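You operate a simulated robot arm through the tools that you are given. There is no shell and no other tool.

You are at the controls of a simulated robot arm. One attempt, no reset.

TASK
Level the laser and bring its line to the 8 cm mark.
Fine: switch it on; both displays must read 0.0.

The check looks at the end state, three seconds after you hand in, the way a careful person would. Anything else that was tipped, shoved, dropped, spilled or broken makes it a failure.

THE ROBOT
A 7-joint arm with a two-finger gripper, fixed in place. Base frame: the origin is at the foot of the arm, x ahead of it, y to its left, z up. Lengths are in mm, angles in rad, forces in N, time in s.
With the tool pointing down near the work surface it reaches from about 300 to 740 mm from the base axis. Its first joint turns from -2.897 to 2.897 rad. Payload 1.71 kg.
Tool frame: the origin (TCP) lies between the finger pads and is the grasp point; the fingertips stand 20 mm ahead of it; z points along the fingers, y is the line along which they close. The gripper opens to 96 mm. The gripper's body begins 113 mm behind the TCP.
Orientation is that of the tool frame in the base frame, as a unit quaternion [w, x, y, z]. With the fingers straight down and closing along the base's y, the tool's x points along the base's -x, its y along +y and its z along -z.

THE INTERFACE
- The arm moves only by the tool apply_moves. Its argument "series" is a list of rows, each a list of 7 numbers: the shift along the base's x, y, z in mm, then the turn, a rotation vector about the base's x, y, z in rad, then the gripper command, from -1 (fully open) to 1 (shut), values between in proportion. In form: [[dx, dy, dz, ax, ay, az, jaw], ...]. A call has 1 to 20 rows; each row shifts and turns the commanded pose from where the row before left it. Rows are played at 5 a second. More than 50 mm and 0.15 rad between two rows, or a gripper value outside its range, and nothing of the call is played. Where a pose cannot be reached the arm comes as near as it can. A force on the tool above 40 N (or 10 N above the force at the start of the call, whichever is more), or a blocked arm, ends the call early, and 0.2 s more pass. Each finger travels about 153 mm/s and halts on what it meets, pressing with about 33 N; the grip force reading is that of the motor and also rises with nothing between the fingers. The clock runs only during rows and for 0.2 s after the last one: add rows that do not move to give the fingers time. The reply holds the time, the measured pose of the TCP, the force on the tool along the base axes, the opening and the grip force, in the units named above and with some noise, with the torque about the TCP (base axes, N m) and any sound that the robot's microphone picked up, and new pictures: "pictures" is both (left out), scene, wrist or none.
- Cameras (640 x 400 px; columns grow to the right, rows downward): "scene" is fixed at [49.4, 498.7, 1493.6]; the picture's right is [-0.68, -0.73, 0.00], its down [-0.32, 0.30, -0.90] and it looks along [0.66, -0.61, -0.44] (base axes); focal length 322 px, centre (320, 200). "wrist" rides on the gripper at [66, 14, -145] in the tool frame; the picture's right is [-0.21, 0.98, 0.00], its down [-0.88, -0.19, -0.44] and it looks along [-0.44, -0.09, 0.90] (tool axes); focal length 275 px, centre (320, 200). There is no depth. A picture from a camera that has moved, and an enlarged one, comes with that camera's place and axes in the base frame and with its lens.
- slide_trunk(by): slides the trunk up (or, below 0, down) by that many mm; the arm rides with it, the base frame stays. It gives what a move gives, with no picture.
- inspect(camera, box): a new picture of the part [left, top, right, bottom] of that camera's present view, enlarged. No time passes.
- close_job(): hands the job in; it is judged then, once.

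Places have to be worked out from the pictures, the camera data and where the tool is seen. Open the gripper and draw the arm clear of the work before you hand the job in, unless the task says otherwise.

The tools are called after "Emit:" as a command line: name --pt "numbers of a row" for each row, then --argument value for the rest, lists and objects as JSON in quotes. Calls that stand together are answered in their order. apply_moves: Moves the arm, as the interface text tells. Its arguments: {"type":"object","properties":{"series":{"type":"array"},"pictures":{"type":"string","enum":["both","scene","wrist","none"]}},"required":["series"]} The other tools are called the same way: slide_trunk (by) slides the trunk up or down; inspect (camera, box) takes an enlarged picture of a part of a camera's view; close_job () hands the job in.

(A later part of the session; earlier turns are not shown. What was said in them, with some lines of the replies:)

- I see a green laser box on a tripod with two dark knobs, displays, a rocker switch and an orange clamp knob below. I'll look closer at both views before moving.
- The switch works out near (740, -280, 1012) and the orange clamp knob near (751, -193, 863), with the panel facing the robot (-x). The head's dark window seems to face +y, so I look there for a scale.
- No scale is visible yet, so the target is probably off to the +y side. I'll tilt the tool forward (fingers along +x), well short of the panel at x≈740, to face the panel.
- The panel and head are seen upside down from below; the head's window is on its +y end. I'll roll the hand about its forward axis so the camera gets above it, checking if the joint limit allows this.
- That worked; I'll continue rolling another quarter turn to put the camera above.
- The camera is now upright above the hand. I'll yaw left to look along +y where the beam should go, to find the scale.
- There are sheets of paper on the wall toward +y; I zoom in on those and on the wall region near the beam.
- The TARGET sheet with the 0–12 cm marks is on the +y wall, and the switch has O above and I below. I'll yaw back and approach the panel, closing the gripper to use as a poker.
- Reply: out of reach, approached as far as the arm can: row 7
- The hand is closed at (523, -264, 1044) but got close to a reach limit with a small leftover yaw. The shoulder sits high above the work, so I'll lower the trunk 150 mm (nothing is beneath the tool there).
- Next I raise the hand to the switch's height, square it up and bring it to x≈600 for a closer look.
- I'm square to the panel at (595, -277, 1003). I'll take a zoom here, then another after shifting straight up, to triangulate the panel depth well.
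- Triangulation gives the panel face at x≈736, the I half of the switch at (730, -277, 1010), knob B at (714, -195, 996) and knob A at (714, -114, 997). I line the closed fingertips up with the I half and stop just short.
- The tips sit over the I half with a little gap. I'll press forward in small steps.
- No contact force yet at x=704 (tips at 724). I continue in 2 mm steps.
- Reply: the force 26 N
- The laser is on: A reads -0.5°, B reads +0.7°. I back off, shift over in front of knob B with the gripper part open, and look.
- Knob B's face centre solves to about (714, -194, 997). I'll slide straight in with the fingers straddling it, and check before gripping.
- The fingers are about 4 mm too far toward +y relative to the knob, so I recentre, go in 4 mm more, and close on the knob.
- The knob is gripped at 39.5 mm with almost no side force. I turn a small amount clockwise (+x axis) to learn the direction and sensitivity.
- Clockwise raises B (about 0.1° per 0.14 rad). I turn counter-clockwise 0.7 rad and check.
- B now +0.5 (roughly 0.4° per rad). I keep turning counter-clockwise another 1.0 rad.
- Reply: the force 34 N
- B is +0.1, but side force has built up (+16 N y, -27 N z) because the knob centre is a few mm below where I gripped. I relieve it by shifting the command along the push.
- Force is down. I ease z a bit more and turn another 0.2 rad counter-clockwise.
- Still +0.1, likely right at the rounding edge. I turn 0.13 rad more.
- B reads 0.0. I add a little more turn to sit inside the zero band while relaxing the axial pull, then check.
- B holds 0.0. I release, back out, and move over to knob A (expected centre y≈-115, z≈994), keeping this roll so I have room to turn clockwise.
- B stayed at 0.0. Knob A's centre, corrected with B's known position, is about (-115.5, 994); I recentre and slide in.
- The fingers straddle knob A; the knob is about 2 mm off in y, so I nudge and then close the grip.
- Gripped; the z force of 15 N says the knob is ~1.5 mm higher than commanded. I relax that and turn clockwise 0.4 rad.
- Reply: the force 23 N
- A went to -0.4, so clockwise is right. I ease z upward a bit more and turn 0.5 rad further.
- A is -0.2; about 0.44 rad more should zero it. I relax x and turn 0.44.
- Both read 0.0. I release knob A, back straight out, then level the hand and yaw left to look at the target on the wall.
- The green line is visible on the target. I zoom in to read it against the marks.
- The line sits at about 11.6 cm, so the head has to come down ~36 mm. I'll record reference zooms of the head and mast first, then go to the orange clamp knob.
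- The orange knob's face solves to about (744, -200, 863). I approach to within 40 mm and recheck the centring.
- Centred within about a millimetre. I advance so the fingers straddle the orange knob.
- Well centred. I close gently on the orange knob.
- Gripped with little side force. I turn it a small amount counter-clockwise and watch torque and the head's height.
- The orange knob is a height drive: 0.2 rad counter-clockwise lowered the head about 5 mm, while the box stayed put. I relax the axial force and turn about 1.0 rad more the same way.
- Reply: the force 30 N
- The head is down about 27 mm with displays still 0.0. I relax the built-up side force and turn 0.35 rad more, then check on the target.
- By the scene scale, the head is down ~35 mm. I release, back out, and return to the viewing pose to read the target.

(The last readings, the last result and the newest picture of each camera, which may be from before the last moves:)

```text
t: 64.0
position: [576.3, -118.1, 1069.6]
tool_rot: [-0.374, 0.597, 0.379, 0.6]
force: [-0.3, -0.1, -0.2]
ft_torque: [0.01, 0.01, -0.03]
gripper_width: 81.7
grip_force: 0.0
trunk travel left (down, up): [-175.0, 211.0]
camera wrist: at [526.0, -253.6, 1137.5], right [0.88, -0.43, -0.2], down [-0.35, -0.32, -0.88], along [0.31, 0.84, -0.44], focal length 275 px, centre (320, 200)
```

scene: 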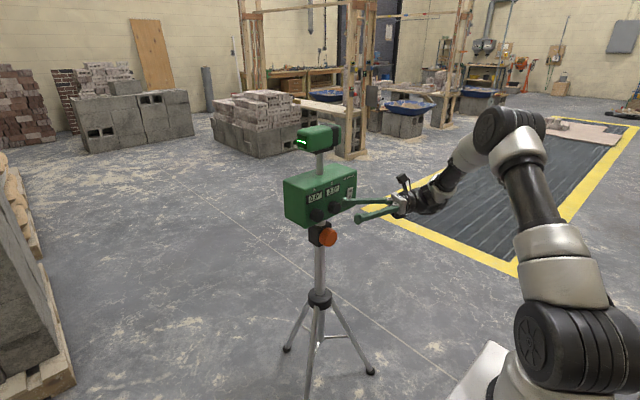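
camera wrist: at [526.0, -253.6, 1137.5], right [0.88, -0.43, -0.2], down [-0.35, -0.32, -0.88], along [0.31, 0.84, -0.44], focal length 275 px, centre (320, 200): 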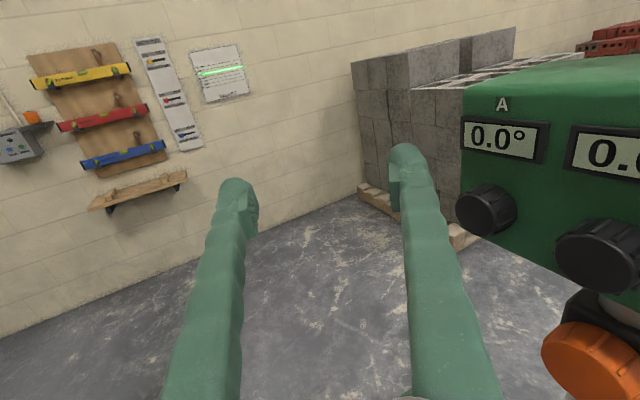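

I zoom in to read the line and confirm the displays.

Emit:
inspect --camera "wrist" --box '[192, 55, 248, 90]'

Emit:
inspect --camera "scene" --box '[270, 100, 380, 260]'

Emit:
inspect --camera "scene" --box '[290, 170, 390, 240]'

```text
11.43 times, centred on (220, 72) of wrist
camera zoom: at [526.0, -253.6, 1137.5], right [0.88, -0.43, -0.2], down [-0.35, -0.32, -0.88], along [0.31, 0.84, -0.44], focal length 3146 px, centre (1463, 1657)
```

zoom: 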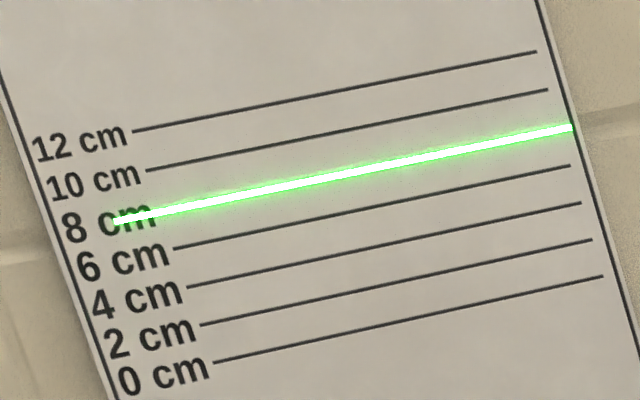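

```text
2.50 times, centred on (325, 180) of scene
camera zoom: at [49.4, 498.7, 1493.6], right [-0.68, -0.73, 0.0], down [-0.32, 0.3, -0.9], along [0.66, -0.61, -0.44], focal length 805 px, centre (308, 250)
```

zoom: 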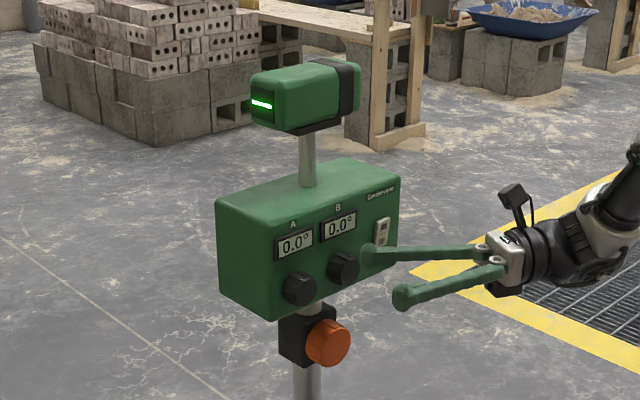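

```text
5.71 times, centred on (340, 205) of scene
camera zoom: at [49.4, 498.7, 1493.6], right [-0.68, -0.73, 0.0], down [-0.32, 0.3, -0.9], along [0.66, -0.61, -0.44], focal length 1840 px, centre (206, 171)
```

zoom: 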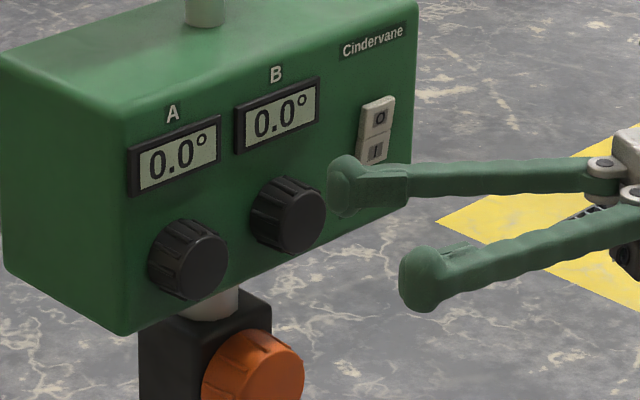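

The line covers the 8 cm mark, maybe a millimetre low. I zoom in further at both ends to measure precisely.

Emit:
inspect --camera "wrist" --box '[200, 62, 216, 78]'

Emit:
inspect --camera "wrist" --box '[232, 58, 246, 72]'

```text
16.00 times, centred on (208, 70) of wrist
camera zoom: at [526.0, -253.6, 1137.5], right [0.88, -0.43, -0.2], down [-0.35, -0.32, -0.88], along [0.31, 0.84, -0.44], focal length 4404 px, centre (2112, 2280)
```

zoom: 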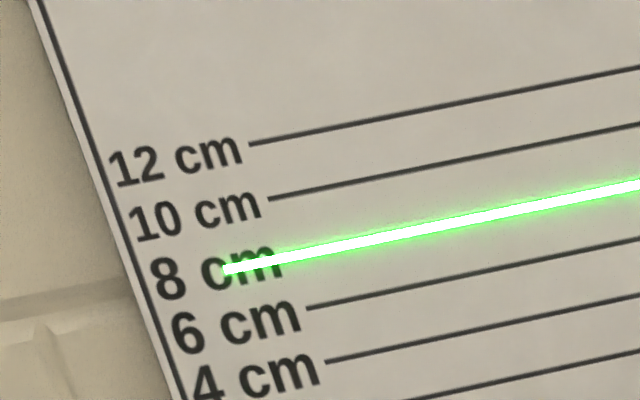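

```text
16.00 times, centred on (239, 65) of wrist
camera zoom: at [526.0, -253.6, 1137.5], right [0.88, -0.43, -0.2], down [-0.35, -0.32, -0.88], along [0.31, 0.84, -0.44], focal length 4404 px, centre (1616, 2360)
```

zoom: 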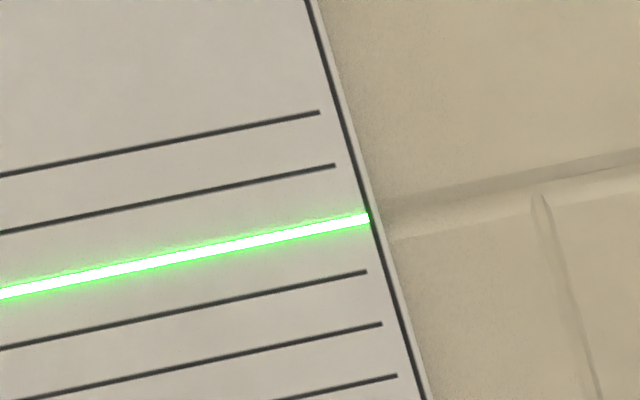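

The line is about 1.3 mm low (≈7.87 cm). I'll go back to the orange knob and give it a tiny clockwise correction (~0.06 rad).

Emit:
apply_moves --pt "0 -5 0 0 0 -0.14 -0.7" --pt "0 -10 0 0 0 -0.14 -0.7" --pt "0 -10 0 0 0 -0.14 -0.7" --pt "0 -10 -10 0 0 -0.14 -0.7" --pt "0 -10 -20 0 0 -0.14 -0.7" --pt "0 -10 -30 0 0 -0.14 -0.8" --pt "0 -10 -40 0 0 -0.14 -0.8" --pt "0 -10 -40 0 0 -0.14 -0.8" --pt "0 -8 -40 0 0 0 -0.8" --pt "20 0 -28 0 0 0 -0.8" --pt "40 0 0 0 0 0 -0.8" --pt "40 0 0 0 0 0 -0.8" --pt "20 0 0 0 0 0 -0.8" --pt "0 0 0 0 0 0 -0.8" --pt "0 0 0 0 0 0 -0.8" --pictures "wrist"

```text
t: 67.2
position: [696.2, -198.5, 864.0]
tool_rot: [0.004, 0.707, 0.003, 0.707]
force: [-0.2, 0.9, 0.4]
ft_torque: [0.02, 0.0, 0.01]
gripper_width: 86.1
grip_force: 0.0
trunk travel left (down, up): [-175.0, 211.0]
camera wrist: at [553.0, -210.7, 930.5], right [0.0, -0.98, -0.2], down [-0.45, 0.18, -0.88], along [0.9, 0.09, -0.44], focal length 275 px, centre (320, 200)
```

wrist: 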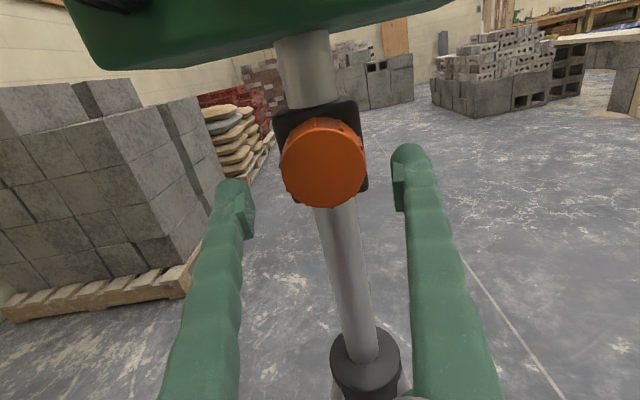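

The pose matches the earlier approach to within a few mm. I correct to (742, -200, 861), straddle and close.

Emit:
apply_moves --pt "20 -1.5 -3 0 0 0 -0.8" --pt "15 0 0 0 0 0 -0.8" --pt "10 0 0 0 0 0 -0.8" --pt "0 0 0 0 0 0 -0.8" --pt "0 0 0 0 0 0 -0.6" --pt "0 0 0 0 0 0 -0.4" --pt "0 0 0 0 0 0 -0.3" --pt "0 0 0 0 0 0 -0.2" --pt "0 0 0 0 0 0 0.0" --pt "0 0 0 0 0 0 0.0" --pictures "wrist"

Emit:
inspect --camera "scene" --box '[292, 130, 322, 150]'

```text
t: 69.3
position: [741.7, -200.1, 860.2]
tool_rot: [0.003, 0.707, 0.004, 0.707]
force: [-1.7, 7.1, -0.8]
ft_torque: [0.02, -0.06, 0.16]
gripper_width: 62.4
grip_force: 34.7
trunk travel left (down, up): [-175.0, 211.0]
camera wrist: at [598.8, -212.7, 926.9], right [0.0, -0.98, -0.2], down [-0.45, 0.17, -0.88], along [0.9, 0.09, -0.44], focal length 275 px, centre (320, 200)
```

wrist: 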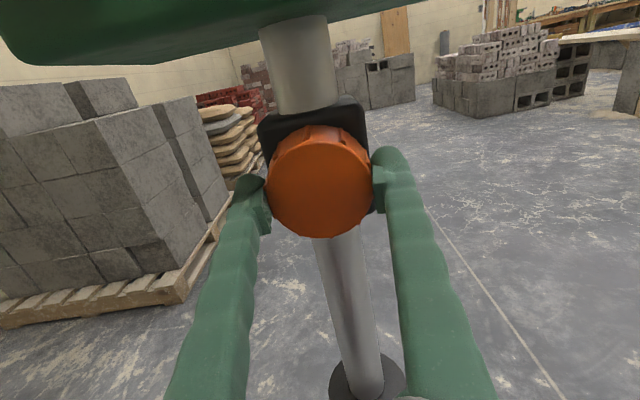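

```text
16.00 times, centred on (307, 140) of scene
camera zoom: at [49.4, 498.7, 1493.6], right [-0.68, -0.73, 0.0], down [-0.32, 0.3, -0.9], along [0.66, -0.61, -0.44], focal length 5153 px, centre (528, 1160)
```

zoom: 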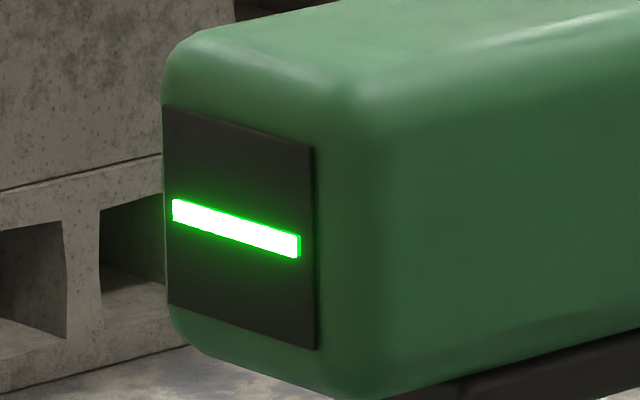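

Gripped again with the head unchanged. I turn +0.06 rad clockwise; the slit should rise about 7 px in this zoom.

Emit:
apply_moves --pt "0 0 0 0.03 0 0 0.0" --pt "0 0 0 0.03 0 0 0.0" --pt "0 0 0 0 0 0 0.0" --pictures "none"

Emit:
inspect --camera "scene" --box '[292, 130, 322, 150]'

```text
t: 70.2
position: [741.6, -200.7, 859.7]
tool_rot: [-0.018, 0.707, -0.017, 0.707]
force: [8.2, 10.6, -0.2]
ft_torque: [0.02, 0.31, 0.22]
gripper_width: 62.4
grip_force: 35.1
trunk travel left (down, up): [-175.0, 211.0]
```

```text
16.00 times, centred on (307, 140) of scene
camera zoom: at [49.4, 498.7, 1493.6], right [-0.68, -0.73, 0.0], down [-0.32, 0.3, -0.9], along [0.66, -0.61, -0.44], focal length 5153 px, centre (528, 1160)
```

zoom: 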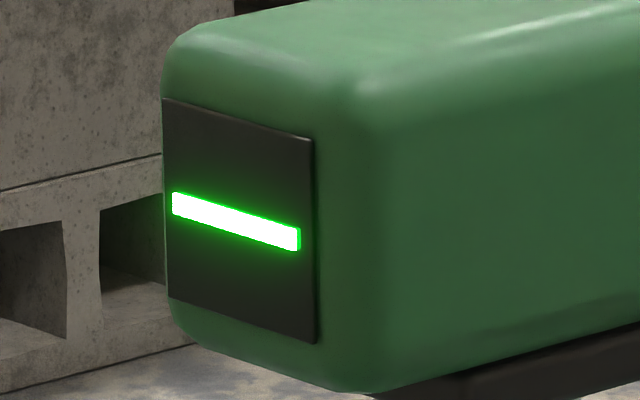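

The slit rose ~7 px as wanted. I release, back out and return to the viewing pose to verify.

Emit:
apply_moves --pt "0 0 0 0 0 0 -0.2" --pt "0 0 0 0 0 0 -0.5" --pt "0 0 0 0 0 0 -0.8" --pt "0 0 0 0 0 0 -0.8" --pt "-25 0 0 0 0 0 -0.8" --pt "-40 0 0 0 0 0 -0.8" --pt "-40 0 0 0 0 0 -0.8" --pt "-40 0 10 0 0 0 -0.8" --pt "-20 0 30 0 0 0 -0.8" --pt "0 20 40 0 0 0 -0.8" --pt "0 20 40 0 0 0 -0.8" --pt "0 20 40 0 0 0 -0.8" --pt "0 20 50 0 0 0 -0.8" --pt "0 0 0 0 0 0 -0.8" --pictures "none"

Emit:
apply_moves --pt "0 0 0 0 0 0.14 -0.8" --pt "0 0 0 0 0 0.14 -0.8" --pt "0 0 0 0 0 0.14 -0.8" --pt "0 0 0 0 0 0.14 -0.8" --pt "0 0 0 0 0 0.14 -0.8" --pt "0 0 0 0 0 0.14 -0.8" --pt "0 0 0 0 0 0.14 -0.8" --pt "0 0 0 0 0 0.14 -0.8" --pt "0 0 0 0 0 0 -0.8" --pt "0 0 0 0 0 0 -0.8"

Emit:
inspect --camera "wrist" --box '[192, 55, 248, 90]'

Emit:
inspect --camera "scene" --box '[290, 170, 390, 240]'

```text
refused: row 13 steps farther than a row can; nothing moved
```

```text
t: 71.7
position: [731.6, -213.9, 868.0]
tool_rot: [-0.318, 0.641, 0.294, 0.634]
force: [2.0, -13.2, -9.4]
ft_torque: [0.08, 0.45, -0.62]
gripper_width: 94.7
grip_force: 6.6
out of reach, approached as far as the arm can: row 7
trunk travel left (down, up): [-175.0, 211.0]
stopped in row 7: the force on the tool passed its limit at 53 N (the readings are from after the stop); the commanded pose is now the measured one
camera wrist: at [656.3, -337.4, 933.7], right [0.76, -0.6, -0.24], down [-0.44, -0.21, -0.87], along [0.48, 0.77, -0.43], focal length 275 px, centre (320, 200)
```

scene: 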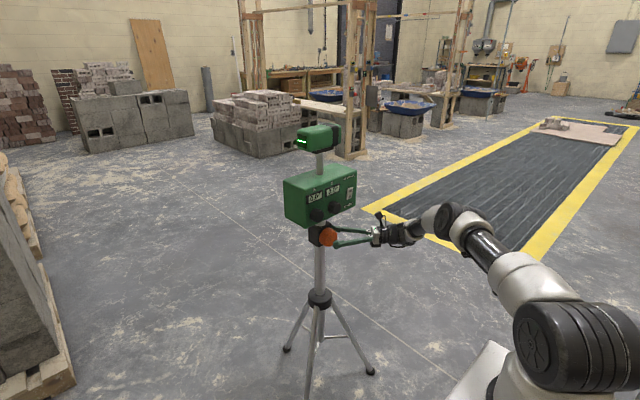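
wrist: 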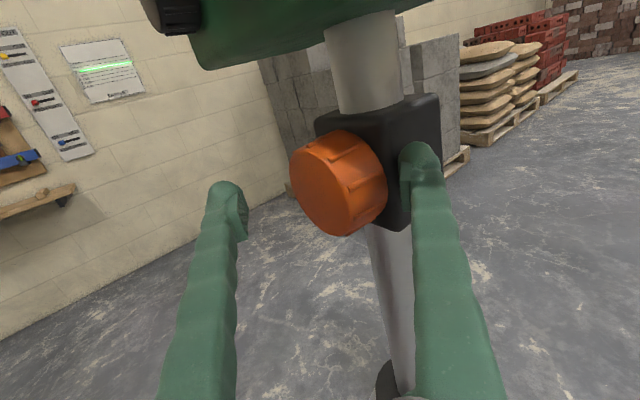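

```text
11.43 times, centred on (220, 72) of wrist
camera zoom: at [656.3, -337.4, 933.7], right [0.76, -0.6, -0.24], down [-0.44, -0.21, -0.87], along [0.48, 0.77, -0.43], focal length 3146 px, centre (1463, 1657)
```

zoom: 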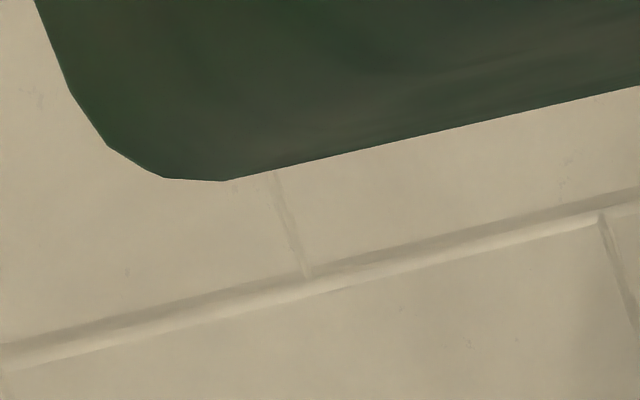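

```text
5.71 times, centred on (340, 205) of scene
camera zoom: at [49.4, 498.7, 1493.6], right [-0.68, -0.73, 0.0], down [-0.32, 0.3, -0.9], along [0.66, -0.61, -0.44], focal length 1840 px, centre (206, 171)
```

zoom: 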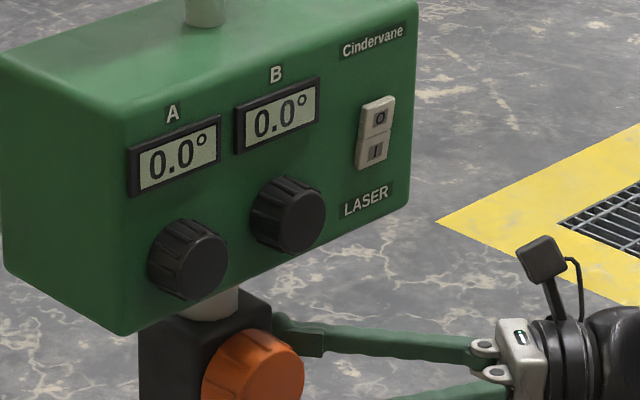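

My first call was refused (row too long), and the yaw then ran while still around the knob and stopped on force; the panel looks unmoved and displays still read 0.0. I open fully and back out along the fingers' own direction, away from the block.

Emit:
apply_moves --pt "0 0 0 0 0 0 -1" --pt "-3 -4 0 0 0 0 -1" --pt "-6 -8 0 0 0 0 -1" --pt "-12 -16 0 0 0 0 -1" --pt "-18 -24 0 0 0 0 -1" --pt "-24 -24 0 0 0 0 -1" --pt "-30 -10 0 0 0 0 -1" --pt "0 0 0 0 0 0 -1"

Emit:
inspect --camera "scene" --box '[292, 130, 322, 150]'

Emit:
inspect --camera "scene" --box '[290, 210, 350, 250]'

Emit:
inspect --camera "scene" --box '[270, 240, 390, 400]'

```text
t: 73.5
position: [638.5, -295.5, 867.1]
tool_rot: [-0.322, 0.638, 0.296, 0.633]
force: [-0.4, 0.8, -0.3]
ft_torque: [-0.01, 0.0, -0.02]
gripper_width: 95.9
grip_force: 0.0
trunk travel left (down, up): [-175.0, 211.0]
camera wrist: at [562.6, -418.1, 932.7], right [0.76, -0.6, -0.24], down [-0.44, -0.21, -0.87], along [0.47, 0.77, -0.42], focal length 275 px, centre (320, 200)
```

scene: 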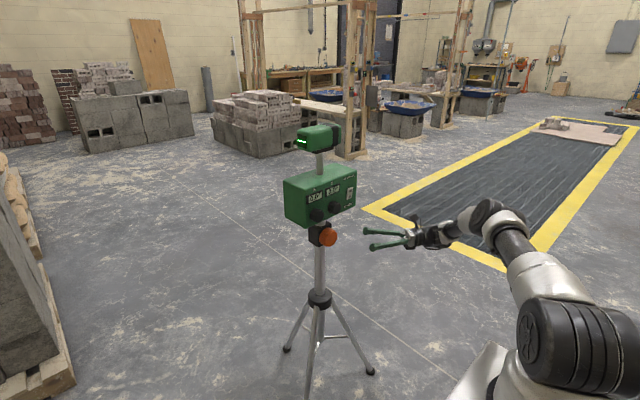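
wrist: 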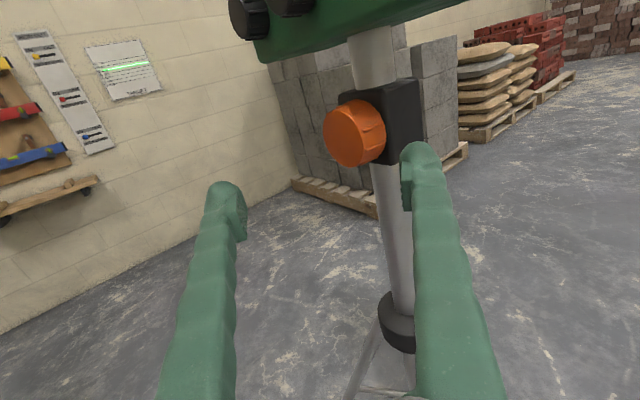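

```text
16.00 times, centred on (307, 140) of scene
camera zoom: at [49.4, 498.7, 1493.6], right [-0.68, -0.73, 0.0], down [-0.32, 0.3, -0.9], along [0.66, -0.61, -0.44], focal length 5153 px, centre (528, 1160)
```

zoom: 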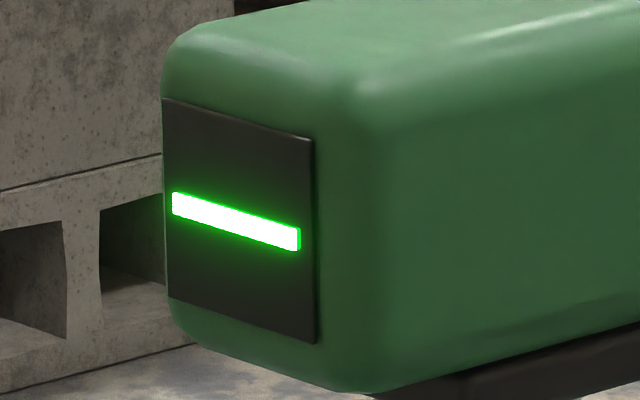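

```text
10.00 times, centred on (320, 230) of scene
camera zoom: at [49.4, 498.7, 1493.6], right [-0.68, -0.73, 0.0], down [-0.32, 0.3, -0.9], along [0.66, -0.61, -0.44], focal length 3221 px, centre (320, -100)
```

zoom: 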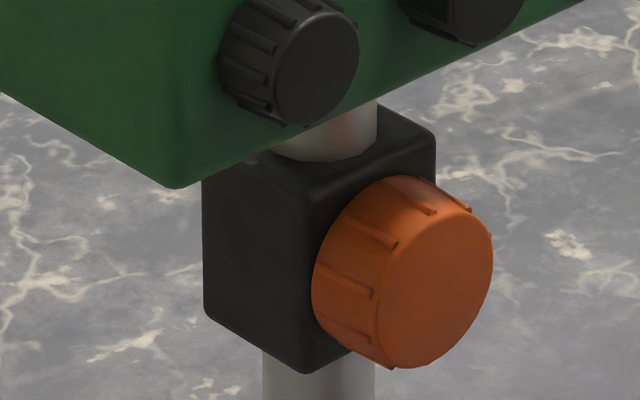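

```text
2.50 times, centred on (330, 320) of scene
camera zoom: at [49.4, 498.7, 1493.6], right [-0.68, -0.73, 0.0], down [-0.32, 0.3, -0.9], along [0.66, -0.61, -0.44], focal length 805 px, centre (295, -100)
```

zoom: 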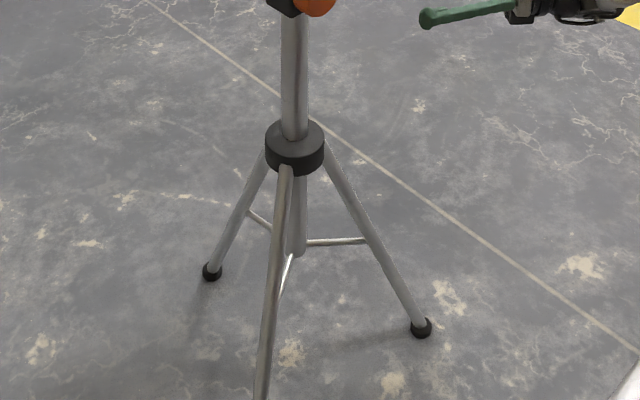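

The tripod feet, block and head are in exactly the same pixels as before, so nothing was displaced and the head height is unchanged. I read the target line from here.

Emit:
inspect --camera "wrist" --box '[84, 38, 164, 102]'

Emit:
inspect --camera "wrist" --box '[138, 50, 158, 80]'

Emit:
inspect --camera "scene" --box '[290, 170, 390, 240]'

```text
6.25 times, centred on (124, 70) of wrist
camera zoom: at [562.6, -418.1, 932.7], right [0.76, -0.6, -0.24], down [-0.44, -0.21, -0.87], along [0.47, 0.77, -0.42], focal length 1720 px, centre (1545, 1012)
```

zoom: 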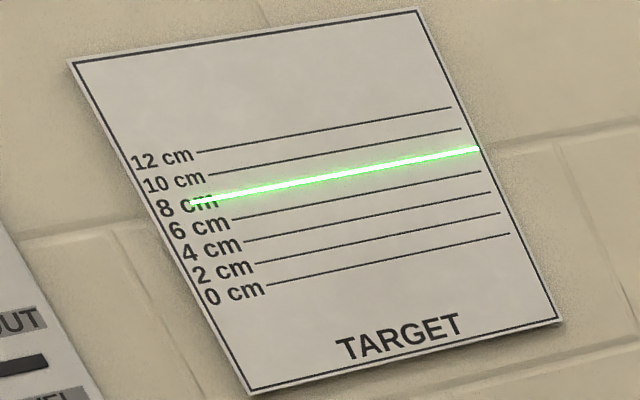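

```text
13.33 times, centred on (148, 65) of wrist
camera zoom: at [562.6, -418.1, 932.7], right [0.76, -0.6, -0.24], down [-0.44, -0.21, -0.87], along [0.47, 0.77, -0.42], focal length 3670 px, centre (2613, 2000)
```

zoom: 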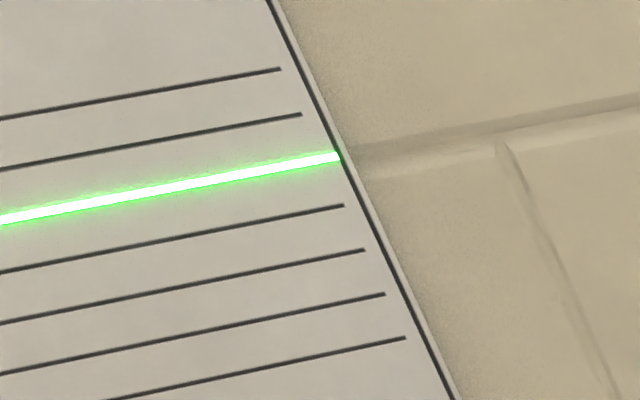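

```text
5.71 times, centred on (340, 205) of scene
camera zoom: at [49.4, 498.7, 1493.6], right [-0.68, -0.73, 0.0], down [-0.32, 0.3, -0.9], along [0.66, -0.61, -0.44], focal length 1840 px, centre (206, 171)
```

zoom: 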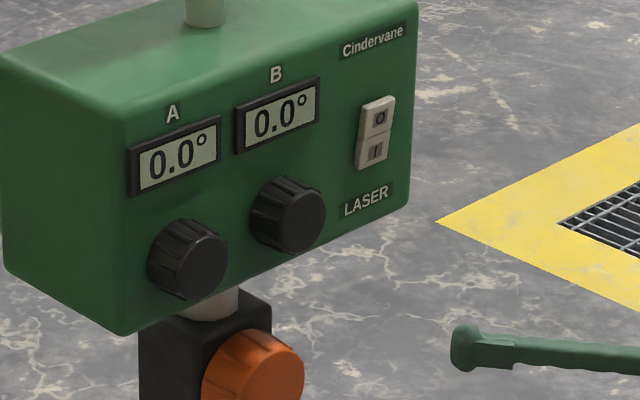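

The line centre now falls midway between the 10 and 6 marks, exactly on 8 cm, and both displays read 0.0. I draw the arm clear and do a last check.

Emit:
apply_moves --pt "-30 -10 0 0 0 0 -1" --pt "-30 -10 10 0 0 0 -1" --pt "-30 0 20 0 0 0 -1" --pt "-20 0 20 0 0 0 -1" --pt "0 0 0 0 0 0 -1"

Emit:
inspect --camera "scene" --box '[270, 100, 390, 260]'

```text
t: 74.7
position: [528.5, -316.1, 917.5]
tool_rot: [-0.322, 0.638, 0.298, 0.633]
force: [-0.4, 0.7, 0.3]
ft_torque: [-0.01, 0.01, 0.01]
gripper_width: 96.0
grip_force: 0.1
trunk travel left (down, up): [-175.0, 211.0]
camera wrist: at [454.2, -439.5, 981.7], right [0.76, -0.6, -0.24], down [-0.44, -0.21, -0.87], along [0.47, 0.77, -0.42], focal length 275 px, centre (320, 200)
```

scene: 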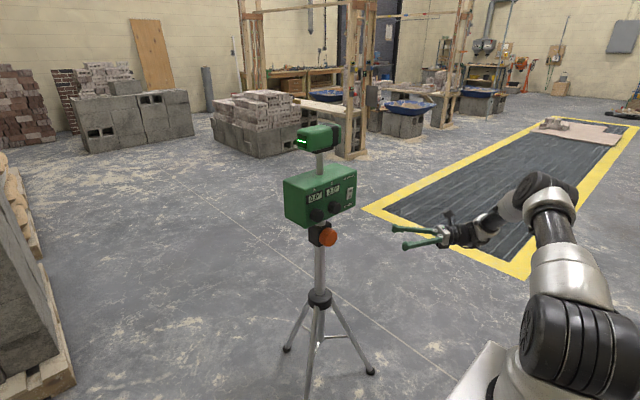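
wrist: 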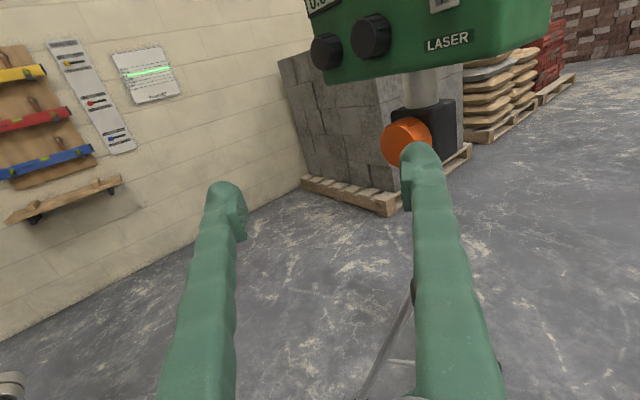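

```text
2.50 times, centred on (330, 180) of scene
camera zoom: at [49.4, 498.7, 1493.6], right [-0.68, -0.73, 0.0], down [-0.32, 0.3, -0.9], along [0.66, -0.61, -0.44], focal length 805 px, centre (295, 250)
```

zoom: 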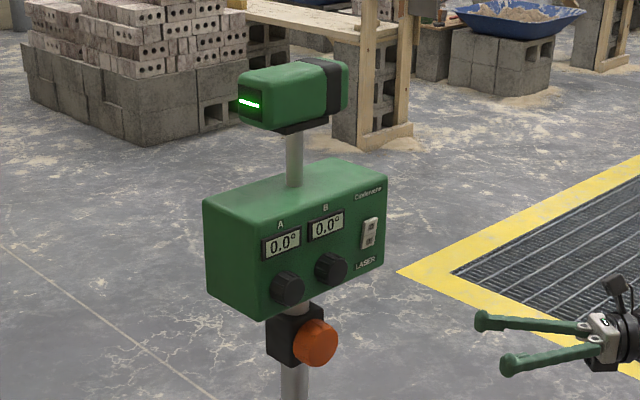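

The laser is on, both displays read 0.0, the line is on 8 cm, and the arm is clear with the gripper open. I hand the job in.

Emit:
close_job

```text
The job is handed in.
```

The laser is switched on, both displays read 0.0°, and its line sits on the 8 cm mark. The job is handed in, but I don't have the check's result.

- **Levelling:** display A started at -0.5° and B at +0.7°. I turned each knob until its display read 0.0°. Both still read that after the last move.
- **Height:** the line started at about 11.6 cm. I brought it down with the orange knob, which raises and lowers the laser head. A first pass left it about 1 mm low, so I made one small correction. In the last zoomed picture of the target, the line falls midway between the 10 and 6 cm marks.
- **Slip along the way:** one of my moves was refused for a step that was too long. The turn that followed ran while the fingers were still around the orange knob, and it stopped at 53 N. Afterwards the tripod feet, clamp block and laser head showed no movement in the pictures, and the displays still read 0.0°.

The gripper is open and the arm is clear of the stand.
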